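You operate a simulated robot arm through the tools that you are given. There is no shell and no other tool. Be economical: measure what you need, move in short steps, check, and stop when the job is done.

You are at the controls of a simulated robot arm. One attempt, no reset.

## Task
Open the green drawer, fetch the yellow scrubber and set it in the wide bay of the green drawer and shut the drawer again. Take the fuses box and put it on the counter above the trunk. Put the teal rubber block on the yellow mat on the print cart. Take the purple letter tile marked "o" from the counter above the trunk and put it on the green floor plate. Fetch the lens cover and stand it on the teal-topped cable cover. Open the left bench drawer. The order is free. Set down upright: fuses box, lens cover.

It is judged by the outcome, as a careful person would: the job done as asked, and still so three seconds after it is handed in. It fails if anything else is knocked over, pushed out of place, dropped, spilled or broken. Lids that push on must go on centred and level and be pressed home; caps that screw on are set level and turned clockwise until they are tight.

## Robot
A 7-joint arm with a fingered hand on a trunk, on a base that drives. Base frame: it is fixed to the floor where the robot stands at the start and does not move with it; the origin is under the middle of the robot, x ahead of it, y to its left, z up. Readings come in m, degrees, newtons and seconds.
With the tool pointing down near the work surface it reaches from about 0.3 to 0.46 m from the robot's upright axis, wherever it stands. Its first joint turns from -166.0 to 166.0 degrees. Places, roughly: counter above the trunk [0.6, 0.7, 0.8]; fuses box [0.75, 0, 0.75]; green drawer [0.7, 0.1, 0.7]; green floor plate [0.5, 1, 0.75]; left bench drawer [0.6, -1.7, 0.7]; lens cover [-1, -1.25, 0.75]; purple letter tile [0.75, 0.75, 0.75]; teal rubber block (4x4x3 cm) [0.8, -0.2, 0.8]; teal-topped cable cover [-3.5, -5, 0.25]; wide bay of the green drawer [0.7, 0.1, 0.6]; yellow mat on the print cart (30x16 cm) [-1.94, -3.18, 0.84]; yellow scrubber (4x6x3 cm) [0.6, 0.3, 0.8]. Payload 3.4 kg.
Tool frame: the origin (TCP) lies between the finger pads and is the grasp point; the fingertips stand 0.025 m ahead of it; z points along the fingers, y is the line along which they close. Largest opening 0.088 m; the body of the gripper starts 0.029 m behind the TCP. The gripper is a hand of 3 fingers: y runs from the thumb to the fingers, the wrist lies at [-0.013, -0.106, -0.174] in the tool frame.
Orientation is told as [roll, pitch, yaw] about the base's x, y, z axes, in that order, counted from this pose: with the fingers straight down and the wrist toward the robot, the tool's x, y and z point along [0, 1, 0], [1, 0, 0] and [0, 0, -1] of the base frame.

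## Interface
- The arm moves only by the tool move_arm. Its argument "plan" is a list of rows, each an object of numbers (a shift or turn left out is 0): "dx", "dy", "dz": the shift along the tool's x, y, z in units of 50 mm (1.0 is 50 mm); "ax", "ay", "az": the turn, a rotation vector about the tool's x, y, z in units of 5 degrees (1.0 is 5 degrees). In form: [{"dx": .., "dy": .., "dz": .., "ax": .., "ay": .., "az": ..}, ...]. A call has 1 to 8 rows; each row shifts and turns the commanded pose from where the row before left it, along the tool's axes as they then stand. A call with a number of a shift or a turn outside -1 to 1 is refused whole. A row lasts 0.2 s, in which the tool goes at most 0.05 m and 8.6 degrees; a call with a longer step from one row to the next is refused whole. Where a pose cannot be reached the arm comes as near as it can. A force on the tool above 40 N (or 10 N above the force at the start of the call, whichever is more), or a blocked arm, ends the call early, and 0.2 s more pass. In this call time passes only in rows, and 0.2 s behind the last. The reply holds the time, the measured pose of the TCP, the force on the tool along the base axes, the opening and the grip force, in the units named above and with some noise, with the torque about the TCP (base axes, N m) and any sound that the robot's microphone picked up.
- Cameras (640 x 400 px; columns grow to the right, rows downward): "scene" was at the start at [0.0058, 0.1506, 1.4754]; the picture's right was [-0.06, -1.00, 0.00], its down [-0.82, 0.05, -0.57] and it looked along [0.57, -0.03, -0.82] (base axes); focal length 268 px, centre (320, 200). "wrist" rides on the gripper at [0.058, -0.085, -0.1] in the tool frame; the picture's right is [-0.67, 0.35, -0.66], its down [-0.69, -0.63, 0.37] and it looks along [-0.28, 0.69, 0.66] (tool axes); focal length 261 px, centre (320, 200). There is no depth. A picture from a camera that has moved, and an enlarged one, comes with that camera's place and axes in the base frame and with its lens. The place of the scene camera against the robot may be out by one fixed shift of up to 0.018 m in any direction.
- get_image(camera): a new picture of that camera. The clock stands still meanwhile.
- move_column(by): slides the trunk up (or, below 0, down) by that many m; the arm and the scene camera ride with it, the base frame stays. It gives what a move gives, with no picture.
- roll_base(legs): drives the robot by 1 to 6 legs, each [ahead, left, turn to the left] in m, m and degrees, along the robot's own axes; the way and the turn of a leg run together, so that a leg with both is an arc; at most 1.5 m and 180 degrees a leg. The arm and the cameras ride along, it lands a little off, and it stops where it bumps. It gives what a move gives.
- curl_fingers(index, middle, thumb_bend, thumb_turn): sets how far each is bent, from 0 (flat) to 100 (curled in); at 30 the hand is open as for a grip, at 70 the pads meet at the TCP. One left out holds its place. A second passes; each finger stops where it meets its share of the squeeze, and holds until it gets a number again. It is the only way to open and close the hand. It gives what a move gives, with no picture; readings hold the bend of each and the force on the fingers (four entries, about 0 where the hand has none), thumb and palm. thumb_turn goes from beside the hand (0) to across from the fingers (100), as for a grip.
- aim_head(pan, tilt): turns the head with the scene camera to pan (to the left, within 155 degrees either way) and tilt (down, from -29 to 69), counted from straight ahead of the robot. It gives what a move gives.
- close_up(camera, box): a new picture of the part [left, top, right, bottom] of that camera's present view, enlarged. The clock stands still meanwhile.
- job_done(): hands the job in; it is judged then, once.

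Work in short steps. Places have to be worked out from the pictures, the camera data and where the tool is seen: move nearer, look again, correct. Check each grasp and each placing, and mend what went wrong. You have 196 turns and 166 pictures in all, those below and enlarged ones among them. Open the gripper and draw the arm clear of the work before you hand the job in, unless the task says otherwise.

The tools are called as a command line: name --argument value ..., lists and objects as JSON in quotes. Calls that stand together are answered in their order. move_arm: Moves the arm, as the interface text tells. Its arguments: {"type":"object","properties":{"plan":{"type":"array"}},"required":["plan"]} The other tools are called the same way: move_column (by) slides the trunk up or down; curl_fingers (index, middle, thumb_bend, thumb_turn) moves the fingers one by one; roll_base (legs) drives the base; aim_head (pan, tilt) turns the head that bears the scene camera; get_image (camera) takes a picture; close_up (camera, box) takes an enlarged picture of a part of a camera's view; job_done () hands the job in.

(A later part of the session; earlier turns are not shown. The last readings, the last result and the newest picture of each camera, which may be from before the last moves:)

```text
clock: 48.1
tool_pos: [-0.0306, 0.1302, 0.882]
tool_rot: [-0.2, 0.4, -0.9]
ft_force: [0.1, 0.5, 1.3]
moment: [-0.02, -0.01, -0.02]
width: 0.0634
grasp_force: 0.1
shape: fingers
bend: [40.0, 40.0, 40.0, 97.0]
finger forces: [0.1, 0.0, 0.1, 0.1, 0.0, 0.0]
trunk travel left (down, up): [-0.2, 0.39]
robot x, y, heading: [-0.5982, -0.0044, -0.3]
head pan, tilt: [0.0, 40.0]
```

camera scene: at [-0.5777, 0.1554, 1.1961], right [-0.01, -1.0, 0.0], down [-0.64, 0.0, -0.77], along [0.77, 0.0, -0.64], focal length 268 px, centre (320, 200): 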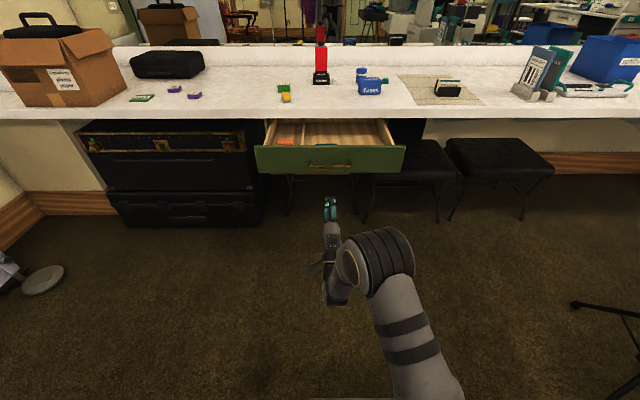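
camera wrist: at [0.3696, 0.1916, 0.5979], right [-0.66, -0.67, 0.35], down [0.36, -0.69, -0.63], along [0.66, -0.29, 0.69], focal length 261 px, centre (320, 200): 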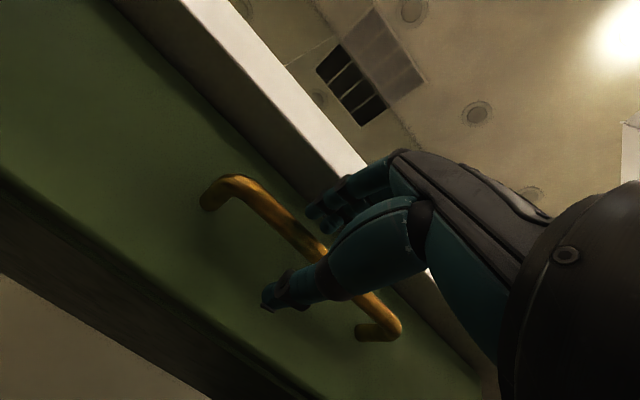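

Now yaw the hand +90° so it closes along y (the green box stands close behind the scrubber).

move_arm --plan '[{"az": -1}, {"az": -1}, {"az": -1}, {"az": -1}, {"az": -1}, {"az": -1}, {"az": -1}, {"az": -1}]'

move_arm --plan '[{"az": -1}, {"az": -1}, {"az": -1}, {"az": -1}, {"az": -1}, {"az": -1}, {"az": -1}, {"az": -1}]'

move_arm --plan '[{"az": -1}, {"az": -1}, {"dz": -1}, {"dz": -1}]'

get_image --camera "scene"

get_image --camera "wrist"

```text
clock: 49.9
tool_pos: [-0.0302, 0.1306, 0.8807]
tool_rot: [0.1, 0.4, 39.5]
ft_force: [-0.3, -0.6, 0.3]
moment: [-0.02, 0.01, 0.02]
width: 0.0631
grasp_force: 0.0
shape: fingers
bend: [40.0, 40.0, 40.0, 97.0]
finger forces: [0.0, 0.0, 0.1, 0.1, 0.0, 0.0]
trunk travel left (down, up): [-0.2, 0.39]
robot x, y, heading: [-0.5944, 0.0003, -0.4]
head pan, tilt: [0.0, 40.0]
```

```text
clock: 51.7
tool_pos: [-0.0482, 0.1317, 0.864]
tool_rot: [0.3, 0.2, 79.4]
ft_force: [0.0, -0.1, -0.5]
moment: [0.01, 0.03, 0.03]
width: 0.0631
grasp_force: 0.0
shape: fingers
bend: [40.0, 40.0, 40.0, 97.0]
finger forces: [0.1, 0.0, 0.1, 0.0, 0.1, 0.1]
out of reach, approached as far as the arm can: row 5, 6, 7, 8
trunk travel left (down, up): [-0.2, 0.39]
robot x, y, heading: [-0.5949, 0.0012, -0.3]
head pan, tilt: [0.0, 40.0]
```

```text
clock: 52.7
tool_pos: [-0.0991, 0.1082, 0.9089]
tool_rot: [0.4, 0.2, 89.3]
ft_force: [-0.6, -0.1, 0.0]
moment: [0.01, 0.0, 0.0]
width: 0.0635
grasp_force: 0.0
shape: fingers
bend: [40.0, 40.0, 40.0, 97.0]
finger forces: [0.1, 0.1, 0.1, 0.0, 0.0, 0.1]
out of reach, approached as far as the arm can: row 1, 2, 3, 4
trunk travel left (down, up): [-0.2, 0.39]
robot x, y, heading: [-0.5987, 0.0036, -0.3]
head pan, tilt: [0.0, 40.0]
```

```text
131 pictures are left
camera scene: at [-0.5769, 0.1556, 1.196], right [-0.01, -1.0, 0.0], down [-0.64, 0.0, -0.77], along [0.77, 0.0, -0.64], focal length 268 px, centre (320, 200)
```

scene: 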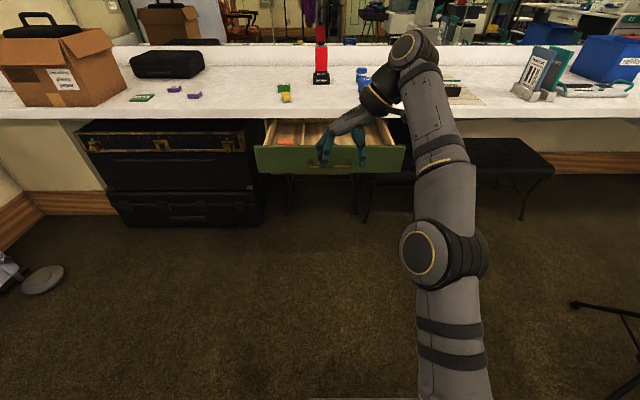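

```text
130 pictures are left
camera wrist: at [-0.1591, 0.0249, 1.01], right [0.68, 0.34, 0.65], down [0.68, -0.64, -0.37], along [0.29, 0.69, -0.66], focal length 261 px, centre (320, 200)
```

wrist: 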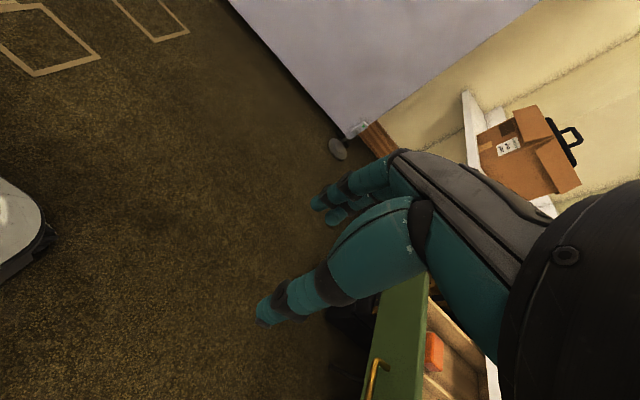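

Yaw 90 costs too much reach; measuring again the gap between scrubber (x 0.56–0.61) and green box (x≈0.69) is ample, so I can close along x. I turn back to yaw 0.

move_arm --plan '[{"az": 1}, {"az": 1}, {"az": 1}, {"az": 1}, {"az": 1}, {"az": 1}, {"az": 1}, {"az": 1}]'

move_arm --plan '[{"az": 1}, {"az": 1}, {"az": 1}, {"az": 1}, {"az": 1}, {"az": 1}, {"az": 1}, {"az": 1}]'

move_arm --plan '[{"az": 1}, {"az": 1}, {"dx": 1}, {"dx": 1}, {"dx": 1}, {"dx": 0.5}, {"dy": 0.8}]'

curl_fingers --index 30 --middle 30 --thumb_bend 30

```text
clock: 54.5
tool_pos: [-0.0975, 0.1091, 0.9101]
tool_rot: [0.2, 0.3, 49.1]
ft_force: [0.5, 0.5, -0.6]
moment: [0.02, 0.02, 0.01]
width: 0.0635
grasp_force: 0.0
shape: fingers
bend: [40.0, 40.0, 40.0, 97.0]
finger forces: [0.0, 0.1, 0.0, 0.1, 0.1, 0.0]
trunk travel left (down, up): [-0.2, 0.39]
robot x, y, heading: [-0.5988, 0.0039, -0.4]
head pan, tilt: [0.0, 40.0]
```

```text
clock: 56.3
tool_pos: [-0.0986, 0.1078, 0.9095]
tool_rot: [-0.1, 0.2, 9.2]
ft_force: [0.7, -0.2, -0.6]
moment: [-0.02, -0.03, 0.0]
width: 0.0631
grasp_force: 0.0
shape: fingers
bend: [40.0, 40.0, 40.0, 97.0]
finger forces: [0.0, 0.1, 0.0, 0.1, 0.0, 0.0]
trunk travel left (down, up): [-0.2, 0.39]
robot x, y, heading: [-0.5987, 0.0025, -0.4]
head pan, tilt: [0.0, 40.0]
```

```text
clock: 57.9
tool_pos: [-0.0709, 0.281, 0.9055]
tool_rot: [-0.2, 0.4, -0.8]
ft_force: [-0.6, 0.2, 0.7]
moment: [0.01, 0.0, -0.01]
width: 0.063
grasp_force: 0.0
shape: fingers
bend: [40.0, 40.0, 40.0, 97.0]
finger forces: [0.0, 0.0, 0.1, 0.1, 0.0, 0.0]
out of reach, approached as far as the arm can: row 7
trunk travel left (down, up): [-0.2, 0.39]
robot x, y, heading: [-0.5966, 0.0009, -0.3]
head pan, tilt: [0.0, 40.0]
```

```text
clock: 58.9
tool_pos: [-0.0709, 0.2822, 0.9043]
tool_rot: [-0.2, 0.4, -0.7]
ft_force: [-0.7, 0.2, -0.5]
moment: [-0.02, -0.03, 0.01]
width: 0.0844
grasp_force: 0.0
shape: fingers
bend: [30.0, 30.0, 30.0, 97.0]
finger forces: [0.1, 0.0, 0.1, 0.0, 0.0, 0.0]
trunk travel left (down, up): [-0.2, 0.39]
robot x, y, heading: [-0.5983, -0.0005, -0.3]
head pan, tilt: [0.0, 40.0]
```

I check the arm's stand relative to the platform before driving toward the open drawer.

aim_head --pan -20 --tilt 69

get_image --camera "scene"

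```text
clock: 59.8
tool_pos: [-0.0708, 0.2825, 0.9056]
tool_rot: [-0.1, 0.3, -0.7]
ft_force: [0.5, 0.8, 0.0]
moment: [-0.02, -0.01, 0.0]
width: 0.0844
grasp_force: 0.0
shape: fingers
bend: [30.0, 30.0, 30.0, 97.0]
finger forces: [0.0, 0.0, 0.0, 0.0, 0.0, 0.0]
trunk travel left (down, up): [-0.2, 0.39]
robot x, y, heading: [-0.5944, 0.0022, -0.2]
head pan, tilt: [-20.0, 68.8]
```

```text
129 pictures are left
camera scene: at [-0.6103, 0.1365, 1.1601], right [-0.35, -0.94, 0.0], down [-0.87, 0.32, -0.36], along [0.34, -0.13, -0.93], focal length 268 px, centre (320, 200)
```

scene: 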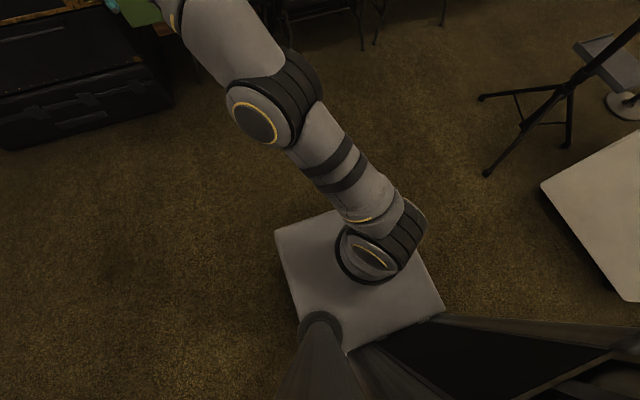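

Platform rides with the trunk. I test the reach with the trunk only slightly lowered (higher links clear the drawer better).

move_column --by 0.2

move_arm --plan '[{"dz": 1}, {"dz": 1}, {"dz": 1}, {"dz": 1}, {"dy": 1}, {"dy": 1}, {"dy": 1}]'

get_image --camera "scene"

```text
clock: 62.0
tool_pos: [-0.0709, 0.281, 1.1035]
tool_rot: [-0.1, 0.3, -0.7]
ft_force: [0.5, -0.6, 0.6]
moment: [-0.01, 0.02, -0.04]
width: 0.0843
grasp_force: 0.1
shape: fingers
bend: [30.0, 30.0, 30.0, 97.0]
finger forces: [0.0, 0.0, 0.0, 0.0, 0.0, 0.0]
trunk travel left (down, up): [-0.4, 0.19]
robot x, y, heading: [-0.5999, -0.0009, -0.2]
head pan, tilt: [-20.0, 68.8]
```

```text
clock: 63.6
tool_pos: [0.054, 0.2733, 0.902]
tool_rot: [-0.3, 0.3, -0.7]
ft_force: [0.8, 0.2, 0.3]
moment: [0.0, -0.01, -0.01]
width: 0.0845
grasp_force: 0.0
shape: fingers
bend: [30.0, 30.0, 30.0, 97.0]
finger forces: [0.0, 0.0, 0.1, 0.0, 0.1, 0.1]
out of reach, approached as far as the arm can: row 7
trunk travel left (down, up): [-0.4, 0.19]
robot x, y, heading: [-0.5963, -0.001, -0.1]
head pan, tilt: [-20.0, 68.8]
```

```text
128 pictures are left
camera scene: at [-0.6121, 0.1359, 1.3601], right [-0.35, -0.94, 0.0], down [-0.87, 0.32, -0.36], along [0.34, -0.13, -0.93], focal length 268 px, centre (320, 200)
```

scene: 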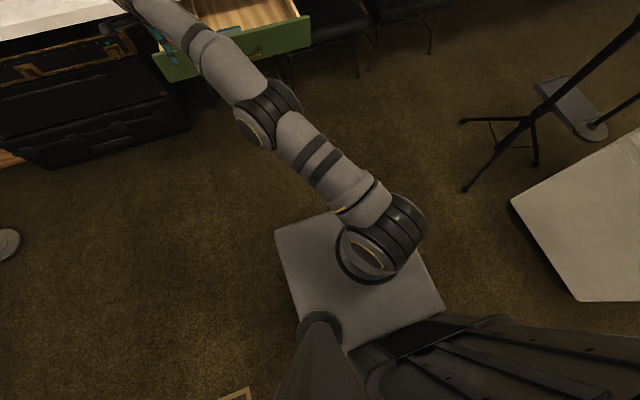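

Trunk at −0.1 gives 0.7 m reach with high links — good. I line the hand up in y, then drive to the bench.

move_arm --plan '[{"dy": -1}, {"dy": -0.7}, {"dx": -1}, {"dx": -1}, {"dx": -0.6}]'

roll_base --legs '[[0, 0.15, 0], [0.55, 0, 0]]'

aim_head --pan 0 --tilt 50

get_image --camera "scene"

get_image --camera "wrist"

```text
clock: 64.8
tool_pos: [-0.0294, 0.145, 0.8999]
tool_rot: [-0.1, 0.3, -0.7]
ft_force: [0.7, 0.1, -0.1]
moment: [0.02, 0.0, -0.04]
width: 0.0847
grasp_force: 0.0
shape: fingers
bend: [30.0, 30.0, 30.0, 97.0]
finger forces: [0.0, 0.1, 0.0, 0.0, 0.0, 0.0]
trunk travel left (down, up): [-0.4, 0.19]
robot x, y, heading: [-0.5961, 0.0036, -0.1]
head pan, tilt: [-20.0, 68.8]
```

```text
clock: 69.0
tool_pos: [0.5235, 0.2961, 0.9005]
tool_rot: [-0.1, 0.3, -0.6]
ft_force: [-0.4, 0.4, 0.6]
moment: [-0.02, 0.0, -0.02]
width: 0.0845
grasp_force: 0.1
shape: fingers
bend: [30.0, 30.0, 30.0, 97.0]
finger forces: [0.0, 0.0, 0.0, 0.0, 0.1, 0.1]
trunk travel left (down, up): [-0.4, 0.19]
robot x, y, heading: [-0.0441, 0.152, -0.0]
head pan, tilt: [-20.0, 68.8]
```

```text
clock: 69.8
tool_pos: [0.5234, 0.2959, 0.9007]
tool_rot: [0.0, 0.3, -0.6]
ft_force: [0.3, 0.3, -1.0]
moment: [0.0, -0.02, 0.0]
width: 0.0848
grasp_force: 0.0
shape: fingers
bend: [30.0, 30.0, 30.0, 97.0]
finger forces: [0.0, 0.1, 0.0, 0.0, 0.0, 0.0]
trunk travel left (down, up): [-0.4, 0.19]
robot x, y, heading: [-0.0457, 0.1517, 0.2]
head pan, tilt: [0.0, 50.0]
```

```text
127 pictures are left
camera scene: at [-0.0337, 0.3062, 1.3819], right [0.0, -1.0, 0.0], down [-0.77, 0.0, -0.64], along [0.64, 0.0, -0.77], focal length 268 px, centre (320, 200)
```

scene: 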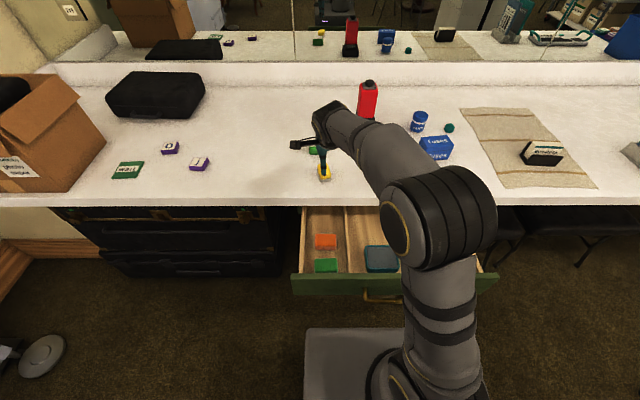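

```text
126 pictures are left
camera wrist: at [0.4384, 0.3555, 1.0012], right [0.35, -0.67, 0.65], down [-0.64, -0.68, -0.36], along [0.69, -0.29, -0.66], focal length 261 px, centre (320, 200)
```

wrist: 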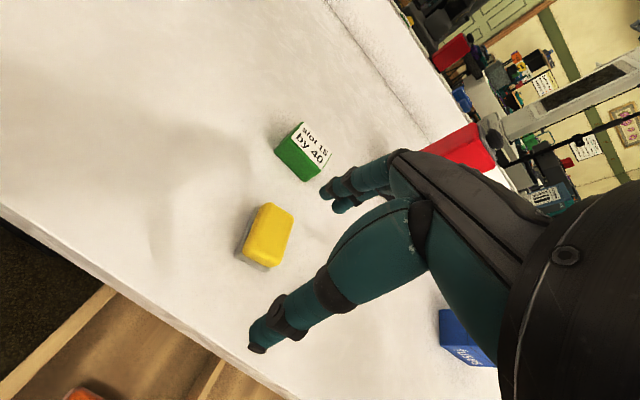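

close_up --camera "wrist" --box '[210, 180, 338, 260]'

close_up --camera "scene" --box '[280, 130, 380, 200]'

```text
5.00 times, centred on (274, 220) of wrist
camera zoom: at [0.4384, 0.3555, 1.0012], right [0.35, -0.67, 0.65], down [-0.64, -0.68, -0.36], along [0.69, -0.29, -0.66], focal length 1303 px, centre (550, 100)
```

zoom: 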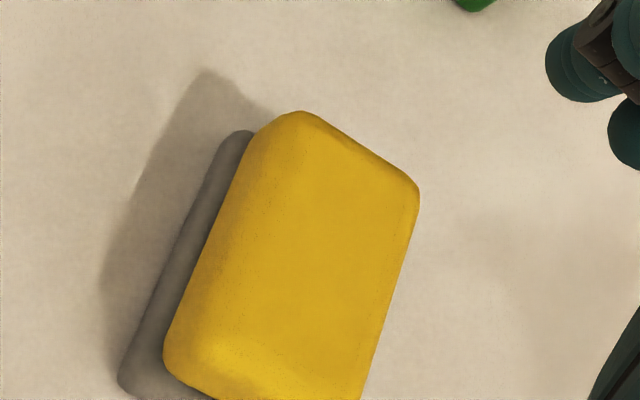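

```text
5.71 times, centred on (330, 165) of scene
camera zoom: at [-0.0337, 0.3062, 1.3819], right [0.0, -1.0, 0.0], down [-0.77, 0.0, -0.64], along [0.64, 0.0, -0.77], focal length 1530 px, centre (263, 400)
```

zoom: 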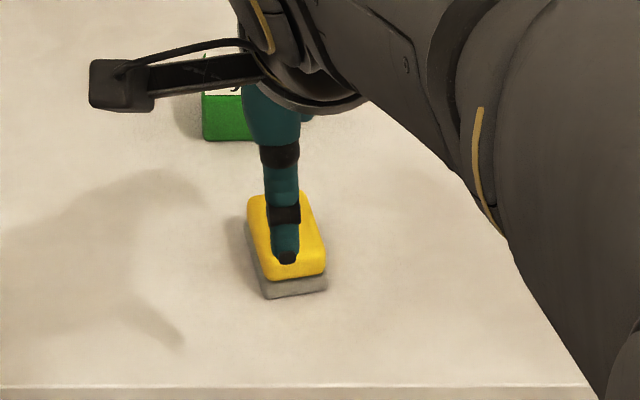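

Scrubber at about (0.57, 0.294), yawed ~+10°. I shift, yaw and descend to just above, then check.

move_arm --plan '[{"dy": 0.93}, {"az": -1}, {"az": -1}, {"dz": 0.8}, {"dz": 0.5}]'

get_image --camera "wrist"

close_up --camera "scene" --box '[280, 130, 380, 200]'

```text
clock: 71.0
tool_pos: [0.5726, 0.296, 0.8343]
tool_rot: [-0.1, 0.2, 9.5]
ft_force: [0.5, 0.9, -0.9]
moment: [0.01, -0.02, -0.02]
width: 0.0846
grasp_force: 0.0
shape: fingers
bend: [30.0, 30.0, 30.0, 97.0]
finger forces: [0.1, 0.1, 0.0, 0.0, 0.1, 0.0]
trunk travel left (down, up): [-0.4, 0.19]
robot x, y, heading: [-0.0435, 0.1507, -0.0]
head pan, tilt: [0.0, 50.0]
```

```text
123 pictures are left
camera wrist: at [0.4777, 0.3382, 0.9346], right [0.46, -0.6, 0.65], down [-0.51, -0.78, -0.36], along [0.73, -0.17, -0.66], focal length 261 px, centre (320, 200)
```

wrist: 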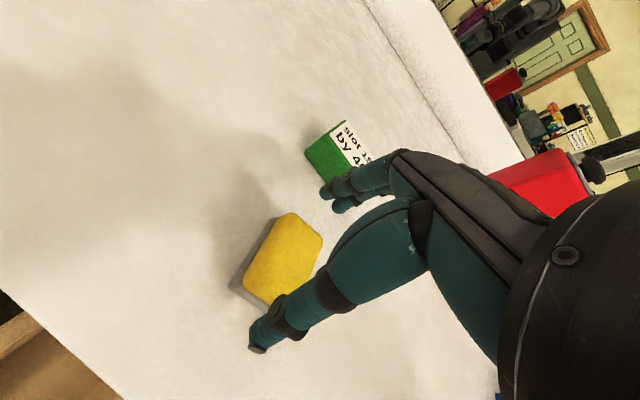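

```text
5.71 times, centred on (330, 165) of scene
camera zoom: at [-0.0335, 0.3063, 1.382], right [0.0, -1.0, 0.0], down [-0.77, 0.0, -0.64], along [0.64, 0.0, -0.77], focal length 1530 px, centre (263, 400)
```

zoom: 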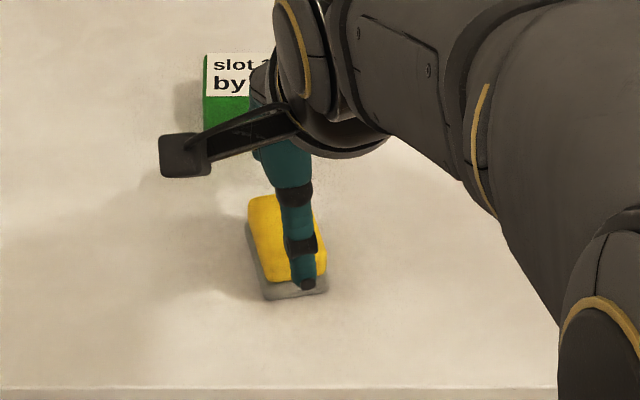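

Aligned: thumb in front, fingers behind. I descend onto it and close.

move_arm --plan '[{"dz": 0.4}, {"dz": 0.3}]'

curl_fingers --index 65 --middle 65 --thumb_bend 65

get_image --camera "wrist"

```text
clock: 71.6
tool_pos: [0.5704, 0.296, 0.8028]
tool_rot: [-0.1, -0.2, 9.4]
ft_force: [-3.4, -1.0, 21.3]
moment: [0.0, -0.97, -0.07]
width: 0.0846
grasp_force: 10.7
shape: fingers
bend: [30.0, 30.0, 30.0, 97.0]
finger forces: [0.1, 20.3, 0.1, 0.0, 0.4, 0.0]
trunk travel left (down, up): [-0.4, 0.19]
robot x, y, heading: [-0.0432, 0.1518, -0.2]
head pan, tilt: [0.0, 50.0]
```

```text
clock: 72.1
tool_pos: [0.5737, 0.2963, 0.8076]
tool_rot: [0.1, -0.9, 9.5]
ft_force: [2.7, 0.8, 17.0]
moment: [-0.02, -0.3, 0.02]
width: 0.0489
grasp_force: 22.3
shape: fingers
bend: [44.0, 39.0, 52.0, 97.0]
finger forces: [13.7, 10.6, 0.0, 0.0, 20.1, 0.1]
trunk travel left (down, up): [-0.4, 0.19]
robot x, y, heading: [-0.0462, 0.1501, 0.1]
head pan, tilt: [0.0, 50.0]
stopped: the force on the tool passed its limit at 41 N (the readings are from after the stop); the commanded pose is now the measured one
```

```text
121 pictures are left
camera wrist: at [0.4779, 0.3388, 0.9064], right [0.44, -0.61, 0.66], down [-0.5, -0.78, -0.38], along [0.74, -0.17, -0.65], focal length 261 px, centre (320, 200)
```

wrist: 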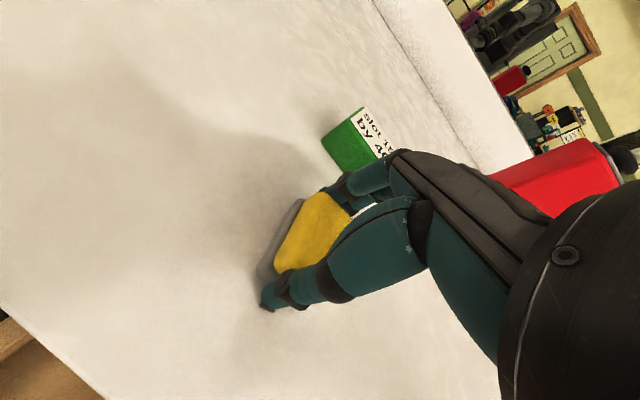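

Fingers met the counter slightly but the scrubber is gripped (22 N). I lift and check.

move_arm --plan '[{"dz": -0.5}, {"dz": -1}, {"dz": -1}]'

get_image --camera "wrist"

get_image --camera "scene"

```text
clock: 72.9
tool_pos: [0.5722, 0.2963, 0.9288]
tool_rot: [0.0, -0.3, 9.4]
ft_force: [-0.6, -0.7, -0.5]
moment: [-0.01, 0.0, 0.01]
width: 0.049
grasp_force: 14.0
shape: fingers
bend: [44.0, 43.0, 52.0, 97.0]
finger forces: [13.8, 0.0, 0.0, 0.0, 13.8, 0.0]
trunk travel left (down, up): [-0.4, 0.19]
robot x, y, heading: [-0.0447, 0.1489, -0.5]
head pan, tilt: [0.0, 50.0]
```

```text
120 pictures are left
camera wrist: at [0.4779, 0.3384, 1.0291], right [0.45, -0.6, 0.66], down [-0.51, -0.78, -0.37], along [0.73, -0.17, -0.66], focal length 261 px, centre (320, 200)
```

wrist: 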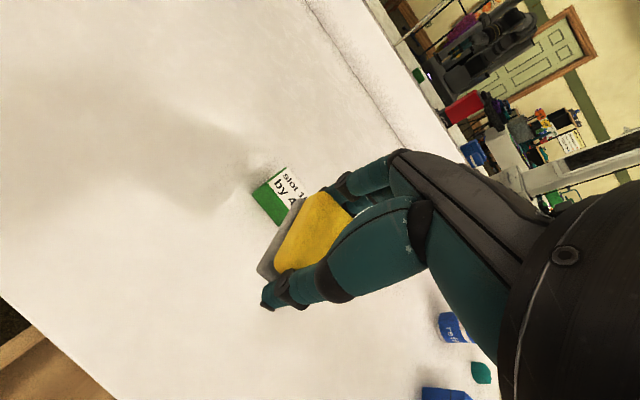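

```text
119 pictures are left
camera scene: at [-0.0336, 0.3063, 1.3819], right [0.0, -1.0, 0.0], down [-0.77, 0.0, -0.64], along [0.64, 0.0, -0.77], focal length 268 px, centre (320, 200)
```

scene: 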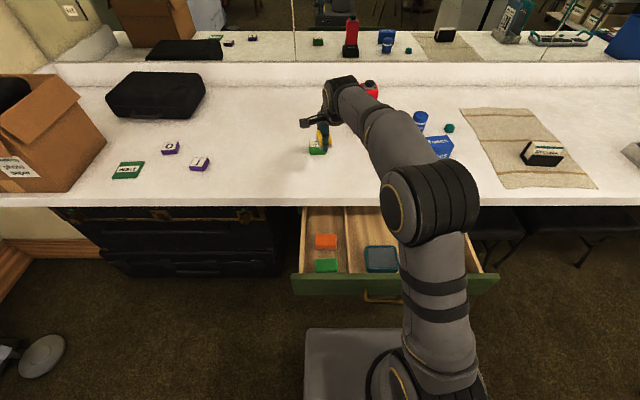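

Held well. I roll back and right so the scrubber hangs over the free right part of the wide bay, around (0.37, −0.01).

roll_base --legs '[[-0.2, 0, 0], [0, -0.3, 0]]'

get_image --camera "scene"

get_image --camera "wrist"

```text
clock: 76.2
tool_pos: [0.3683, -0.0032, 0.9284]
tool_rot: [0.1, -0.3, 9.6]
ft_force: [-0.7, 0.8, -0.6]
moment: [-0.03, 0.0, 0.0]
width: 0.0489
grasp_force: 13.5
shape: fingers
bend: [44.0, 43.0, 52.0, 97.0]
finger forces: [13.8, 0.1, 0.0, 0.0, 13.8, 0.0]
trunk travel left (down, up): [-0.4, 0.19]
robot x, y, heading: [-0.251, -0.1467, -0.1]
head pan, tilt: [0.0, 50.0]
```

```text
118 pictures are left
camera scene: at [-0.2381, 0.0055, 1.382], right [0.0, -1.0, 0.0], down [-0.77, 0.0, -0.64], along [0.64, 0.0, -0.77], focal length 268 px, centre (320, 200)
```

scene: 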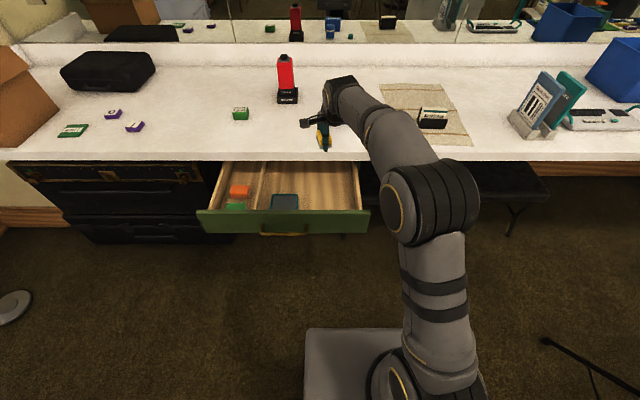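

```text
117 pictures are left
camera wrist: at [0.2734, 0.0396, 1.0289], right [0.45, -0.6, 0.66], down [-0.5, -0.78, -0.37], along [0.74, -0.16, -0.66], focal length 261 px, centre (320, 200)
```

wrist: 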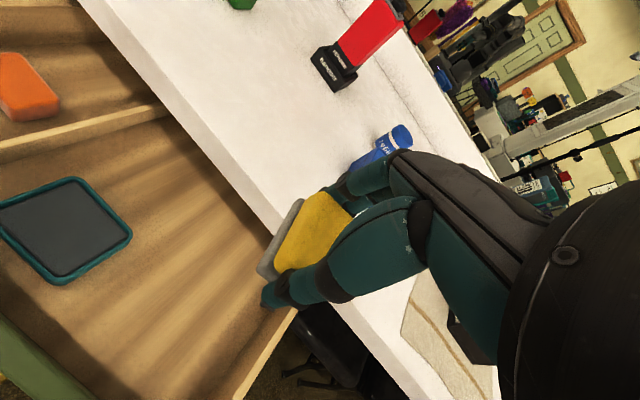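

move_arm --plan '[{"dz": 1}, {"dz": 1}, {"dz": 1}, {"dz": 0.9}]'

close_up --camera "scene" --box '[200, 120, 400, 245]'

get_image --camera "wrist"

```text
clock: 77.2
tool_pos: [0.3687, -0.0024, 0.7337]
tool_rot: [0.1, -0.4, 9.5]
ft_force: [-0.9, -0.6, 0.0]
moment: [0.0, 0.0, -0.02]
width: 0.0487
grasp_force: 13.8
shape: fingers
bend: [44.0, 43.0, 52.0, 97.0]
finger forces: [13.7, 0.1, 0.0, 0.0, 13.6, 0.1]
trunk travel left (down, up): [-0.4, 0.19]
robot x, y, heading: [-0.2477, -0.146, -0.2]
head pan, tilt: [0.0, 50.0]
```

```text
3.20 times, centred on (300, 182) of scene
camera zoom: at [-0.2381, 0.0056, 1.382], right [0.0, -1.0, 0.0], down [-0.77, 0.0, -0.64], along [0.64, 0.0, -0.77], focal length 857 px, centre (384, 256)
```

zoom: 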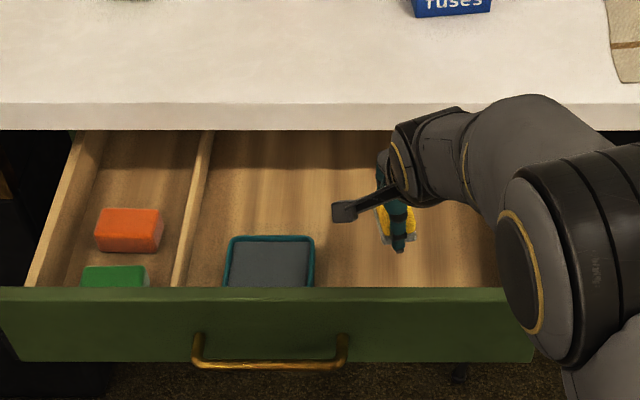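

```text
115 pictures are left
camera wrist: at [0.2727, 0.0397, 0.8332], right [0.45, -0.6, 0.66], down [-0.5, -0.78, -0.37], along [0.74, -0.16, -0.66], focal length 261 px, centre (320, 200)
```

wrist: 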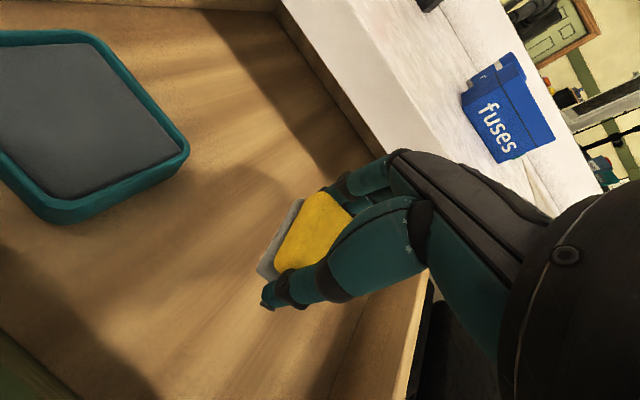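

move_arm --plan '[{"dz": 0.2}, {"dz": 0.2}]'

move_arm --plan '[{"dz": 0.15}]'

```text
clock: 77.8
tool_pos: [0.3695, -0.0029, 0.7133]
tool_rot: [0.0, -0.3, 9.6]
ft_force: [-0.4, -0.8, 0.0]
moment: [0.01, 0.0, 0.0]
width: 0.0487
grasp_force: 14.3
shape: fingers
bend: [44.0, 43.0, 52.0, 97.0]
finger forces: [13.6, 0.0, 0.0, 0.1, 13.7, 0.0]
trunk travel left (down, up): [-0.4, 0.19]
robot x, y, heading: [-0.2502, -0.1488, 0.2]
head pan, tilt: [0.0, 50.0]
```

```text
clock: 78.2
tool_pos: [0.3698, -0.0025, 0.7068]
tool_rot: [-0.2, -0.3, 9.6]
ft_force: [-0.4, -0.2, 0.0]
moment: [-0.01, 0.01, -0.01]
width: 0.0489
grasp_force: 13.4
shape: fingers
bend: [44.0, 43.0, 52.0, 97.0]
finger forces: [13.6, 0.0, 0.0, 0.0, 13.5, 0.0]
trunk travel left (down, up): [-0.4, 0.19]
robot x, y, heading: [-0.2473, -0.1504, -0.1]
head pan, tilt: [0.0, 50.0]
```

move_arm --plan '[{"dz": 0.15}]'

move_arm --plan '[{"dz": 0.12}]'

close_up --camera "scene" --box '[200, 120, 400, 245]'

```text
clock: 78.6
tool_pos: [0.3699, -0.0035, 0.6993]
tool_rot: [0.0, -0.5, 9.6]
ft_force: [0.5, 0.0, -0.3]
moment: [0.0, -0.02, -0.03]
width: 0.0488
grasp_force: 13.5
shape: fingers
bend: [44.0, 43.0, 52.0, 97.0]
finger forces: [13.6, 0.0, 0.0, 0.0, 13.6, 0.0]
trunk travel left (down, up): [-0.4, 0.19]
robot x, y, heading: [-0.2504, -0.1496, 0.0]
head pan, tilt: [0.0, 50.0]
```

```text
clock: 79.0
tool_pos: [0.3697, -0.0035, 0.6941]
tool_rot: [0.0, -0.4, 9.6]
ft_force: [0.1, 0.8, -0.2]
moment: [0.02, 0.02, 0.01]
width: 0.049
grasp_force: 12.7
shape: fingers
bend: [44.0, 43.0, 52.0, 97.0]
finger forces: [13.6, 0.0, 0.0, 0.1, 13.6, 0.0]
trunk travel left (down, up): [-0.4, 0.19]
robot x, y, heading: [-0.2481, -0.1489, 0.0]
head pan, tilt: [0.0, 50.0]
```

```text
3.20 times, centred on (300, 182) of scene
camera zoom: at [-0.2381, 0.0056, 1.382], right [0.0, -1.0, 0.0], down [-0.77, 0.0, -0.64], along [0.64, 0.0, -0.77], focal length 857 px, centre (384, 256)
```

zoom: 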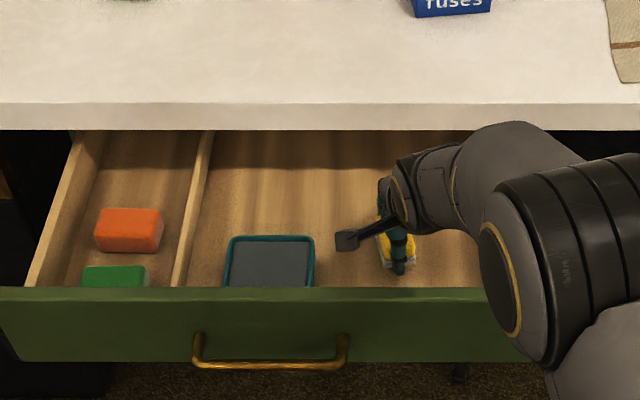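

move_arm --plan '[{"dz": 0.12}]'

move_arm --plan '[{"dz": 0.12}]'

move_arm --plan '[{"dz": 0.1}]'

```text
clock: 79.4
tool_pos: [0.3703, -0.002, 0.6876]
tool_rot: [0.1, -0.4, 9.5]
ft_force: [-0.2, -0.4, 0.2]
moment: [-0.01, 0.01, 0.01]
width: 0.0488
grasp_force: 13.0
shape: fingers
bend: [44.0, 43.0, 52.0, 97.0]
finger forces: [13.6, 0.1, 0.1, 0.1, 13.6, 0.0]
trunk travel left (down, up): [-0.4, 0.19]
robot x, y, heading: [-0.2508, -0.15, 0.2]
head pan, tilt: [0.0, 50.0]
```

```text
clock: 79.8
tool_pos: [0.3696, -0.0026, 0.6819]
tool_rot: [-0.1, -0.3, 9.6]
ft_force: [1.3, 0.8, -0.4]
moment: [0.0, -0.04, -0.01]
width: 0.0491
grasp_force: 13.6
shape: fingers
bend: [44.0, 43.0, 52.0, 97.0]
finger forces: [13.6, 0.1, 0.0, 0.1, 13.7, 0.0]
trunk travel left (down, up): [-0.4, 0.19]
robot x, y, heading: [-0.2483, -0.1523, 0.0]
head pan, tilt: [0.0, 50.0]
```

```text
clock: 80.2
tool_pos: [0.3706, -0.0032, 0.6781]
tool_rot: [0.1, -0.6, 9.6]
ft_force: [-1.0, -0.4, 7.8]
moment: [-0.02, -0.27, -0.01]
width: 0.0488
grasp_force: 17.5
shape: fingers
bend: [44.0, 42.0, 52.0, 97.0]
finger forces: [13.4, 8.7, 0.0, 0.0, 13.9, 0.1]
trunk travel left (down, up): [-0.4, 0.19]
robot x, y, heading: [-0.2497, -0.1517, 0.2]
head pan, tilt: [0.0, 50.0]
```

Floor contact. I let go and rise.

curl_fingers --index 30 --middle 30 --thumb_bend 30

move_arm --plan '[{"dz": -0.6}, {"dz": -1}, {"dz": -1}, {"dz": -1}, {"dz": -0.8}]'

close_up --camera "scene" --box '[200, 120, 400, 245]'

get_image --camera "wrist"

```text
clock: 81.2
tool_pos: [0.3715, -0.0015, 0.6765]
tool_rot: [-0.1, -0.4, 9.6]
ft_force: [0.3, -0.3, -0.8]
moment: [0.0, 0.01, 0.01]
width: 0.0846
grasp_force: 0.0
shape: fingers
bend: [30.0, 30.0, 30.0, 97.0]
finger forces: [0.1, 0.1, 0.0, 0.0, 0.0, 0.1]
trunk travel left (down, up): [-0.4, 0.19]
robot x, y, heading: [-0.2495, -0.1511, -0.0]
head pan, tilt: [0.0, 50.0]
```

```text
clock: 82.4
tool_pos: [0.3693, -0.0033, 0.897]
tool_rot: [0.0, -0.3, 9.6]
ft_force: [0.4, 0.4, 0.2]
moment: [0.01, 0.03, 0.01]
width: 0.0846
grasp_force: 0.0
shape: fingers
bend: [30.0, 30.0, 30.0, 97.0]
finger forces: [0.0, 0.0, 0.1, 0.1, 0.1, 0.0]
trunk travel left (down, up): [-0.4, 0.19]
robot x, y, heading: [-0.2495, -0.147, -0.0]
head pan, tilt: [0.0, 50.0]
```

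```text
3.20 times, centred on (300, 182) of scene
camera zoom: at [-0.2382, 0.0055, 1.3819], right [0.0, -1.0, 0.0], down [-0.77, 0.0, -0.64], along [0.64, 0.0, -0.77], focal length 857 px, centre (384, 256)
```

zoom: 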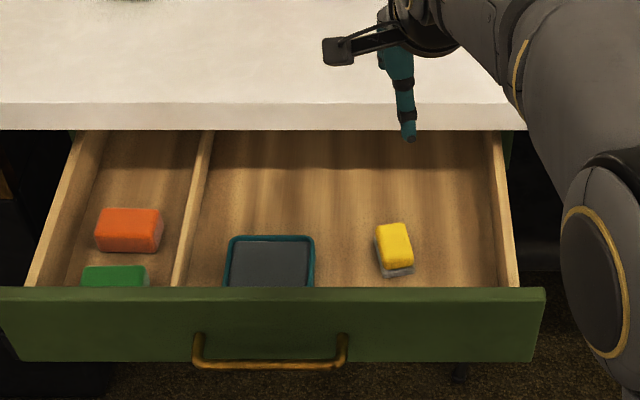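

```text
112 pictures are left
camera wrist: at [0.2731, 0.0387, 0.9963], right [0.45, -0.6, 0.66], down [-0.5, -0.78, -0.37], along [0.74, -0.16, -0.66], focal length 261 px, centre (320, 200)
```

wrist: 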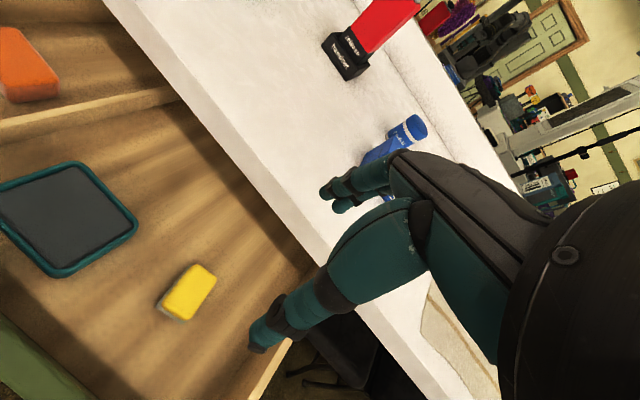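

Scrubber lies neatly in the wide bay. Now I back off, close the hand and pitch it forward to push the drawer shut.

roll_base --legs '[[-0.38, 0, 0], [0, 0.11, 0]]'

curl_fingers --index 70 --middle 70 --thumb_bend 70

move_arm --plan '[{"az": 1}, {"az": 0.9}, {"ax": -1}, {"ax": -1}, {"ax": -1}, {"ax": -1}, {"ax": -1}, {"ax": -1}]'

move_arm --plan '[{"ax": -1}, {"ax": -1}, {"ax": -1}, {"ax": -1}, {"ax": -1}, {"ax": -1}]'

```text
clock: 85.6
tool_pos: [-0.0152, 0.1058, 0.8955]
tool_rot: [0.1, -0.3, 10.1]
ft_force: [0.1, -0.5, 0.5]
moment: [0.05, 0.01, 0.01]
width: 0.0845
grasp_force: 0.0
shape: fingers
bend: [30.0, 30.0, 30.0, 97.0]
finger forces: [0.1, 0.1, 0.1, 0.1, 0.0, 0.0]
trunk travel left (down, up): [-0.4, 0.19]
robot x, y, heading: [-0.6325, -0.0412, 0.5]
head pan, tilt: [0.0, 50.0]
```

```text
clock: 86.6
tool_pos: [-0.0168, 0.1056, 0.8958]
tool_rot: [0.1, -0.2, 10.2]
ft_force: [-0.2, -0.4, 0.5]
moment: [-0.01, 0.05, -0.01]
width: 0.0
grasp_force: 0.1
shape: fingers
bend: [70.0, 70.0, 70.0, 97.0]
finger forces: [0.1, 0.0, 0.0, 0.0, 0.1, 0.0]
trunk travel left (down, up): [-0.4, 0.19]
robot x, y, heading: [-0.6317, -0.0414, 0.4]
head pan, tilt: [0.0, 50.0]
```

```text
clock: 88.4
tool_pos: [-0.0171, 0.1066, 0.8961]
tool_rot: [0.3, -30.4, 0.4]
ft_force: [0.6, 0.3, 0.1]
moment: [0.03, 0.02, -0.01]
width: 0.0001
grasp_force: 0.1
shape: fingers
bend: [70.0, 70.0, 70.0, 97.0]
finger forces: [0.0, 0.1, 0.1, 0.0, 0.1, 0.0]
trunk travel left (down, up): [-0.4, 0.19]
robot x, y, heading: [-0.631, -0.0419, 0.5]
head pan, tilt: [0.0, 50.0]
```

```text
clock: 89.8
tool_pos: [-0.0169, 0.1053, 0.8956]
tool_rot: [0.2, -60.4, 0.4]
ft_force: [0.8, -0.2, 0.5]
moment: [0.04, -0.02, 0.01]
width: 0.0
grasp_force: 0.1
shape: fingers
bend: [70.0, 70.0, 70.0, 97.0]
finger forces: [0.1, 0.0, 0.0, 0.0, 0.0, 0.1]
trunk travel left (down, up): [-0.4, 0.19]
robot x, y, heading: [-0.6322, -0.043, 0.3]
head pan, tilt: [0.0, 50.0]
```

move_column --by -0.2

aim_head --pan 0 --tilt 40

roll_base --legs '[[0.2, 0, 0]]'

get_image --camera "scene"

```text
clock: 92.0
tool_pos: [-0.0171, 0.1066, 0.6964]
tool_rot: [0.3, -60.4, 0.3]
ft_force: [0.2, 0.6, -0.3]
moment: [-0.01, -0.01, 0.01]
width: 0.0004
grasp_force: 0.1
shape: fingers
bend: [70.0, 70.0, 70.0, 97.0]
finger forces: [0.1, 0.0, 0.1, 0.0, 0.0, 0.0]
trunk travel left (down, up): [-0.2, 0.39]
robot x, y, heading: [-0.634, -0.0401, 0.7]
head pan, tilt: [0.0, 50.0]
```

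```text
clock: 92.7
tool_pos: [-0.0164, 0.1066, 0.6965]
tool_rot: [0.3, -60.2, 0.3]
ft_force: [-0.2, 0.1, -0.1]
moment: [-0.01, 0.01, 0.01]
width: 0.0
grasp_force: 0.1
shape: fingers
bend: [70.0, 70.0, 70.0, 97.0]
finger forces: [0.0, 0.0, 0.0, 0.0, 0.1, 0.0]
trunk travel left (down, up): [-0.2, 0.39]
robot x, y, heading: [-0.6318, -0.0443, 0.7]
head pan, tilt: [0.0, 40.0]
```

```text
clock: 94.3
tool_pos: [0.1831, 0.1112, 0.6957]
tool_rot: [0.1, -60.2, 0.5]
ft_force: [0.3, 0.5, -0.7]
moment: [0.01, -0.04, -0.01]
width: 0.0
grasp_force: 0.1
shape: fingers
bend: [70.0, 70.0, 70.0, 97.0]
finger forces: [0.0, 0.0, 0.0, 0.0, 0.0, 0.0]
trunk travel left (down, up): [-0.2, 0.39]
robot x, y, heading: [-0.4331, -0.0415, 0.6]
head pan, tilt: [0.0, 40.0]
```

```text
111 pictures are left
camera scene: at [-0.4153, 0.1134, 1.1961], right [0.01, -1.0, 0.0], down [-0.64, -0.01, -0.77], along [0.77, 0.01, -0.64], focal length 268 px, centre (320, 200)
```

scene: 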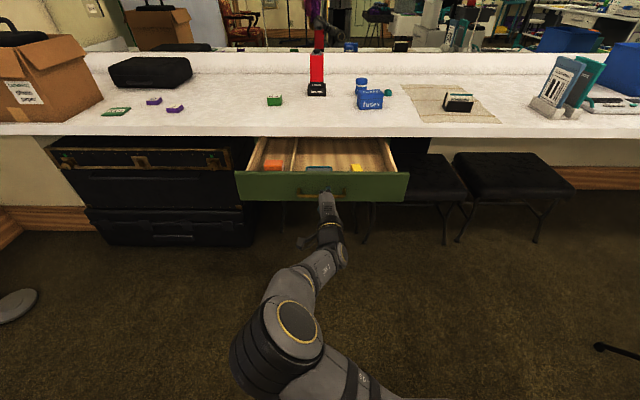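

Hand is just at the bar. I push gently ahead and watch.

roll_base --legs '[[0.12, 0, 0]]'

get_image --camera "scene"

```text
clock: 95.5
tool_pos: [0.302, 0.1095, 0.695]
tool_rot: [0.1, -60.3, 0.4]
ft_force: [0.2, 0.0, -0.9]
moment: [0.02, -0.01, 0.0]
width: 0.0
grasp_force: 0.0
shape: fingers
bend: [70.0, 70.0, 70.0, 97.0]
finger forces: [0.0, 0.1, 0.0, 0.0, 0.0, 0.0]
trunk travel left (down, up): [-0.2, 0.39]
robot x, y, heading: [-0.31, -0.0379, 0.5]
head pan, tilt: [0.0, 40.0]
```

```text
110 pictures are left
camera scene: at [-0.2967, 0.1147, 1.1961], right [0.01, -1.0, 0.0], down [-0.64, -0.01, -0.77], along [0.77, 0.01, -0.64], focal length 268 px, centre (320, 200)
```

scene: 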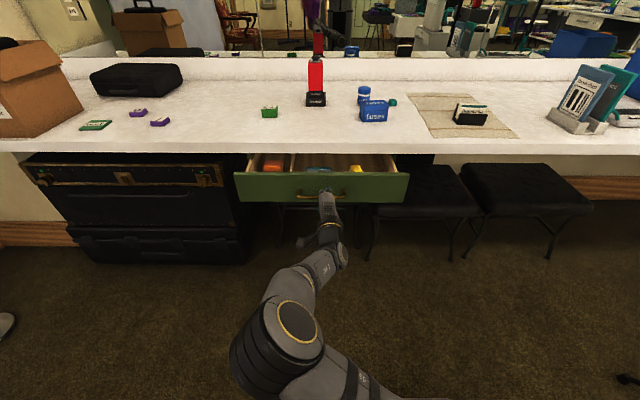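

roll_base --legs '[[0.12, 0, 0]]'

roll_base --legs '[[0.03, 0, 0]]'

close_up --camera "scene" --box '[220, 120, 440, 260]'

```text
clock: 96.8
tool_pos: [0.4218, 0.1125, 0.697]
tool_rot: [0.2, -60.3, 0.5]
ft_force: [-0.6, 0.7, 0.0]
moment: [0.02, 0.01, 0.0]
width: 0.0
grasp_force: 0.1
shape: fingers
bend: [70.0, 70.0, 70.0, 98.0]
finger forces: [0.0, 0.0, 0.0, 0.0, 0.0, 0.0]
trunk travel left (down, up): [-0.2, 0.39]
robot x, y, heading: [-0.193, -0.0372, 0.8]
head pan, tilt: [0.0, 40.0]
```

```text
clock: 97.6
tool_pos: [0.4517, 0.1123, 0.6946]
tool_rot: [0.1, -60.4, 0.5]
ft_force: [0.3, -0.7, -0.1]
moment: [0.01, 0.03, -0.02]
width: 0.0001
grasp_force: 0.0
shape: fingers
bend: [70.0, 70.0, 70.0, 98.0]
finger forces: [0.0, 0.1, 0.0, 0.0, 0.1, 0.0]
trunk travel left (down, up): [-0.2, 0.39]
robot x, y, heading: [-0.1626, -0.0429, 0.5]
head pan, tilt: [0.0, 40.0]
```

```text
2.86 times, centred on (330, 190) of scene
camera zoom: at [-0.1469, 0.1162, 1.1961], right [0.01, -1.0, 0.0], down [-0.64, -0.01, -0.77], along [0.77, 0.01, -0.64], focal length 765 px, centre (291, 229)
```

zoom: 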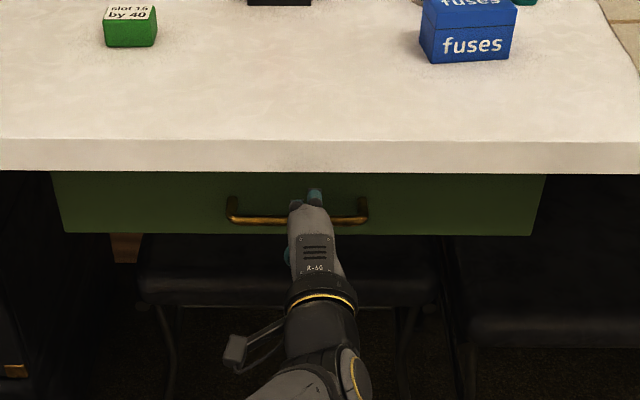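

roll_base --legs '[[0.02, 0, 0]]'

close_up --camera "scene" --box '[220, 120, 440, 260]'

```text
clock: 98.4
tool_pos: [0.4606, 0.1154, 0.6972]
tool_rot: [0.3, -60.6, 0.7]
ft_force: [-28.2, -1.6, 5.7]
moment: [-0.01, 0.44, 0.07]
width: 0.0023
grasp_force: 13.7
shape: fingers
bend: [70.0, 70.0, 71.0, 98.0]
finger forces: [0.0, 0.0, 0.0, 0.0, 27.7, 0.0]
trunk travel left (down, up): [-0.2, 0.39]
robot x, y, heading: [-0.1559, -0.0359, 0.7]
head pan, tilt: [0.0, 40.0]
stopped in leg 1: the force on the tool passed its limit at 60 N (the readings are from after the stop); the commanded pose is now the measured one
```

```text
2.86 times, centred on (330, 190) of scene
camera zoom: at [-0.1387, 0.1161, 1.1962], right [0.01, -1.0, 0.0], down [-0.64, -0.01, -0.77], along [0.77, 0.01, -0.64], focal length 765 px, centre (291, 229)
```

zoom: 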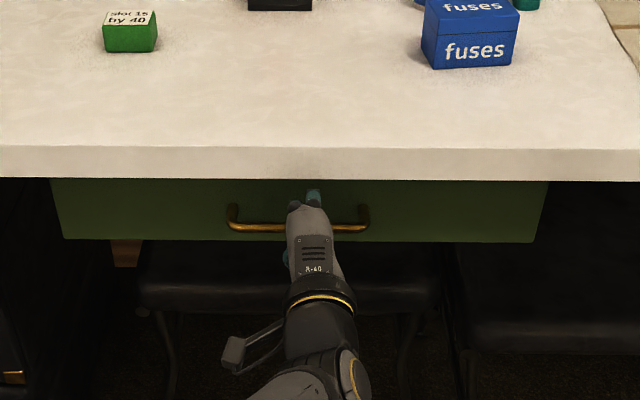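

Drawer is shut (bar back at x≈0.47, firm stop). I back off, raise the trunk, and turn the hand down for the fuses box.

roll_base --legs '[[-0.35, 0, 0]]'

move_column --by 0.2

move_arm --plan '[{"ax": 1}, {"ax": 1}, {"ax": 1}, {"ax": 1}, {"ax": 1}, {"ax": 1}]'

move_arm --plan '[{"ax": 1}, {"ax": 1}, {"ax": 1}, {"ax": 1}, {"ax": 1}, {"ax": 1}, {"dz": -1}, {"dz": -0.5}]'

curl_fingers --index 30 --middle 30 --thumb_bend 30

close_up --camera "scene" --box '[260, 20, 480, 160]'

```text
clock: 100.7
tool_pos: [0.112, 0.1099, 0.6955]
tool_rot: [0.1, -60.4, 0.7]
ft_force: [0.7, 0.4, 0.2]
moment: [0.01, -0.01, -0.01]
width: 0.0002
grasp_force: 0.1
shape: fingers
bend: [70.0, 70.0, 70.0, 98.0]
finger forces: [0.1, 0.1, 0.1, 0.1, 0.0, 0.1]
trunk travel left (down, up): [-0.2, 0.39]
robot x, y, heading: [-0.505, -0.0431, 0.5]
head pan, tilt: [0.0, 40.0]
```

```text
clock: 102.9
tool_pos: [0.1113, 0.1102, 0.8966]
tool_rot: [0.2, -60.5, 0.7]
ft_force: [0.3, 0.4, 0.3]
moment: [-0.03, 0.02, -0.01]
width: 0.0002
grasp_force: 0.0
shape: fingers
bend: [70.0, 70.0, 70.0, 98.0]
finger forces: [0.0, 0.0, 0.1, 0.1, 0.1, 0.0]
trunk travel left (down, up): [-0.4, 0.19]
robot x, y, heading: [-0.507, -0.0423, 0.8]
head pan, tilt: [0.0, 40.0]
```

```text
clock: 104.3
tool_pos: [0.1112, 0.1099, 0.8951]
tool_rot: [0.2, -30.3, 1.0]
ft_force: [0.4, -0.5, -0.3]
moment: [0.0, 0.02, 0.0]
width: 0.0
grasp_force: 0.0
shape: fingers
bend: [70.0, 70.0, 70.0, 98.0]
finger forces: [0.1, 0.0, 0.0, 0.0, 0.0, 0.0]
trunk travel left (down, up): [-0.4, 0.19]
robot x, y, heading: [-0.5041, -0.0462, 0.5]
head pan, tilt: [0.0, 40.0]
```

```text
clock: 106.1
tool_pos: [0.1108, 0.1085, 0.9714]
tool_rot: [0.0, -0.4, 0.9]
ft_force: [0.7, 0.0, 0.6]
moment: [0.04, 0.02, 0.0]
width: 0.0
grasp_force: 0.1
shape: fingers
bend: [70.0, 70.0, 70.0, 98.0]
finger forces: [0.0, 0.0, 0.1, 0.0, 0.0, 0.1]
trunk travel left (down, up): [-0.4, 0.19]
robot x, y, heading: [-0.5055, -0.0436, 0.8]
head pan, tilt: [0.0, 40.0]
```

```text
clock: 107.1
tool_pos: [0.1118, 0.1099, 0.9707]
tool_rot: [0.1, -0.4, 0.9]
ft_force: [0.0, 1.1, -0.9]
moment: [-0.02, 0.01, 0.02]
width: 0.0843
grasp_force: 0.2
shape: fingers
bend: [30.0, 30.0, 30.0, 98.0]
finger forces: [0.0, 0.1, 0.0, 0.0, 0.0, 0.0]
trunk travel left (down, up): [-0.4, 0.19]
robot x, y, heading: [-0.5024, -0.0458, 0.5]
head pan, tilt: [0.0, 40.0]
```

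```text
2.86 times, centred on (370, 90) of scene
camera zoom: at [-0.4866, 0.1123, 1.3961], right [0.01, -1.0, 0.0], down [-0.64, -0.01, -0.77], along [0.77, 0.01, -0.64], focal length 765 px, centre (177, 514)
```

zoom: 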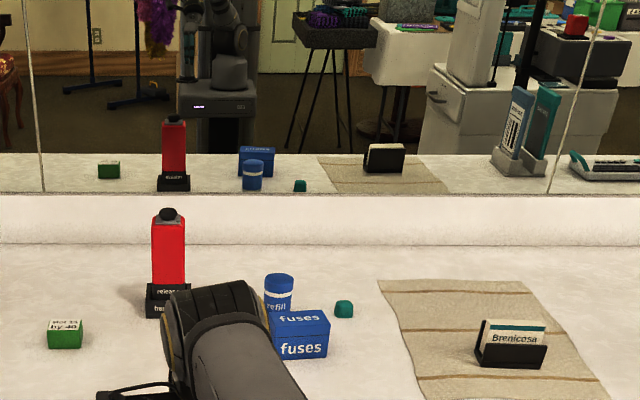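

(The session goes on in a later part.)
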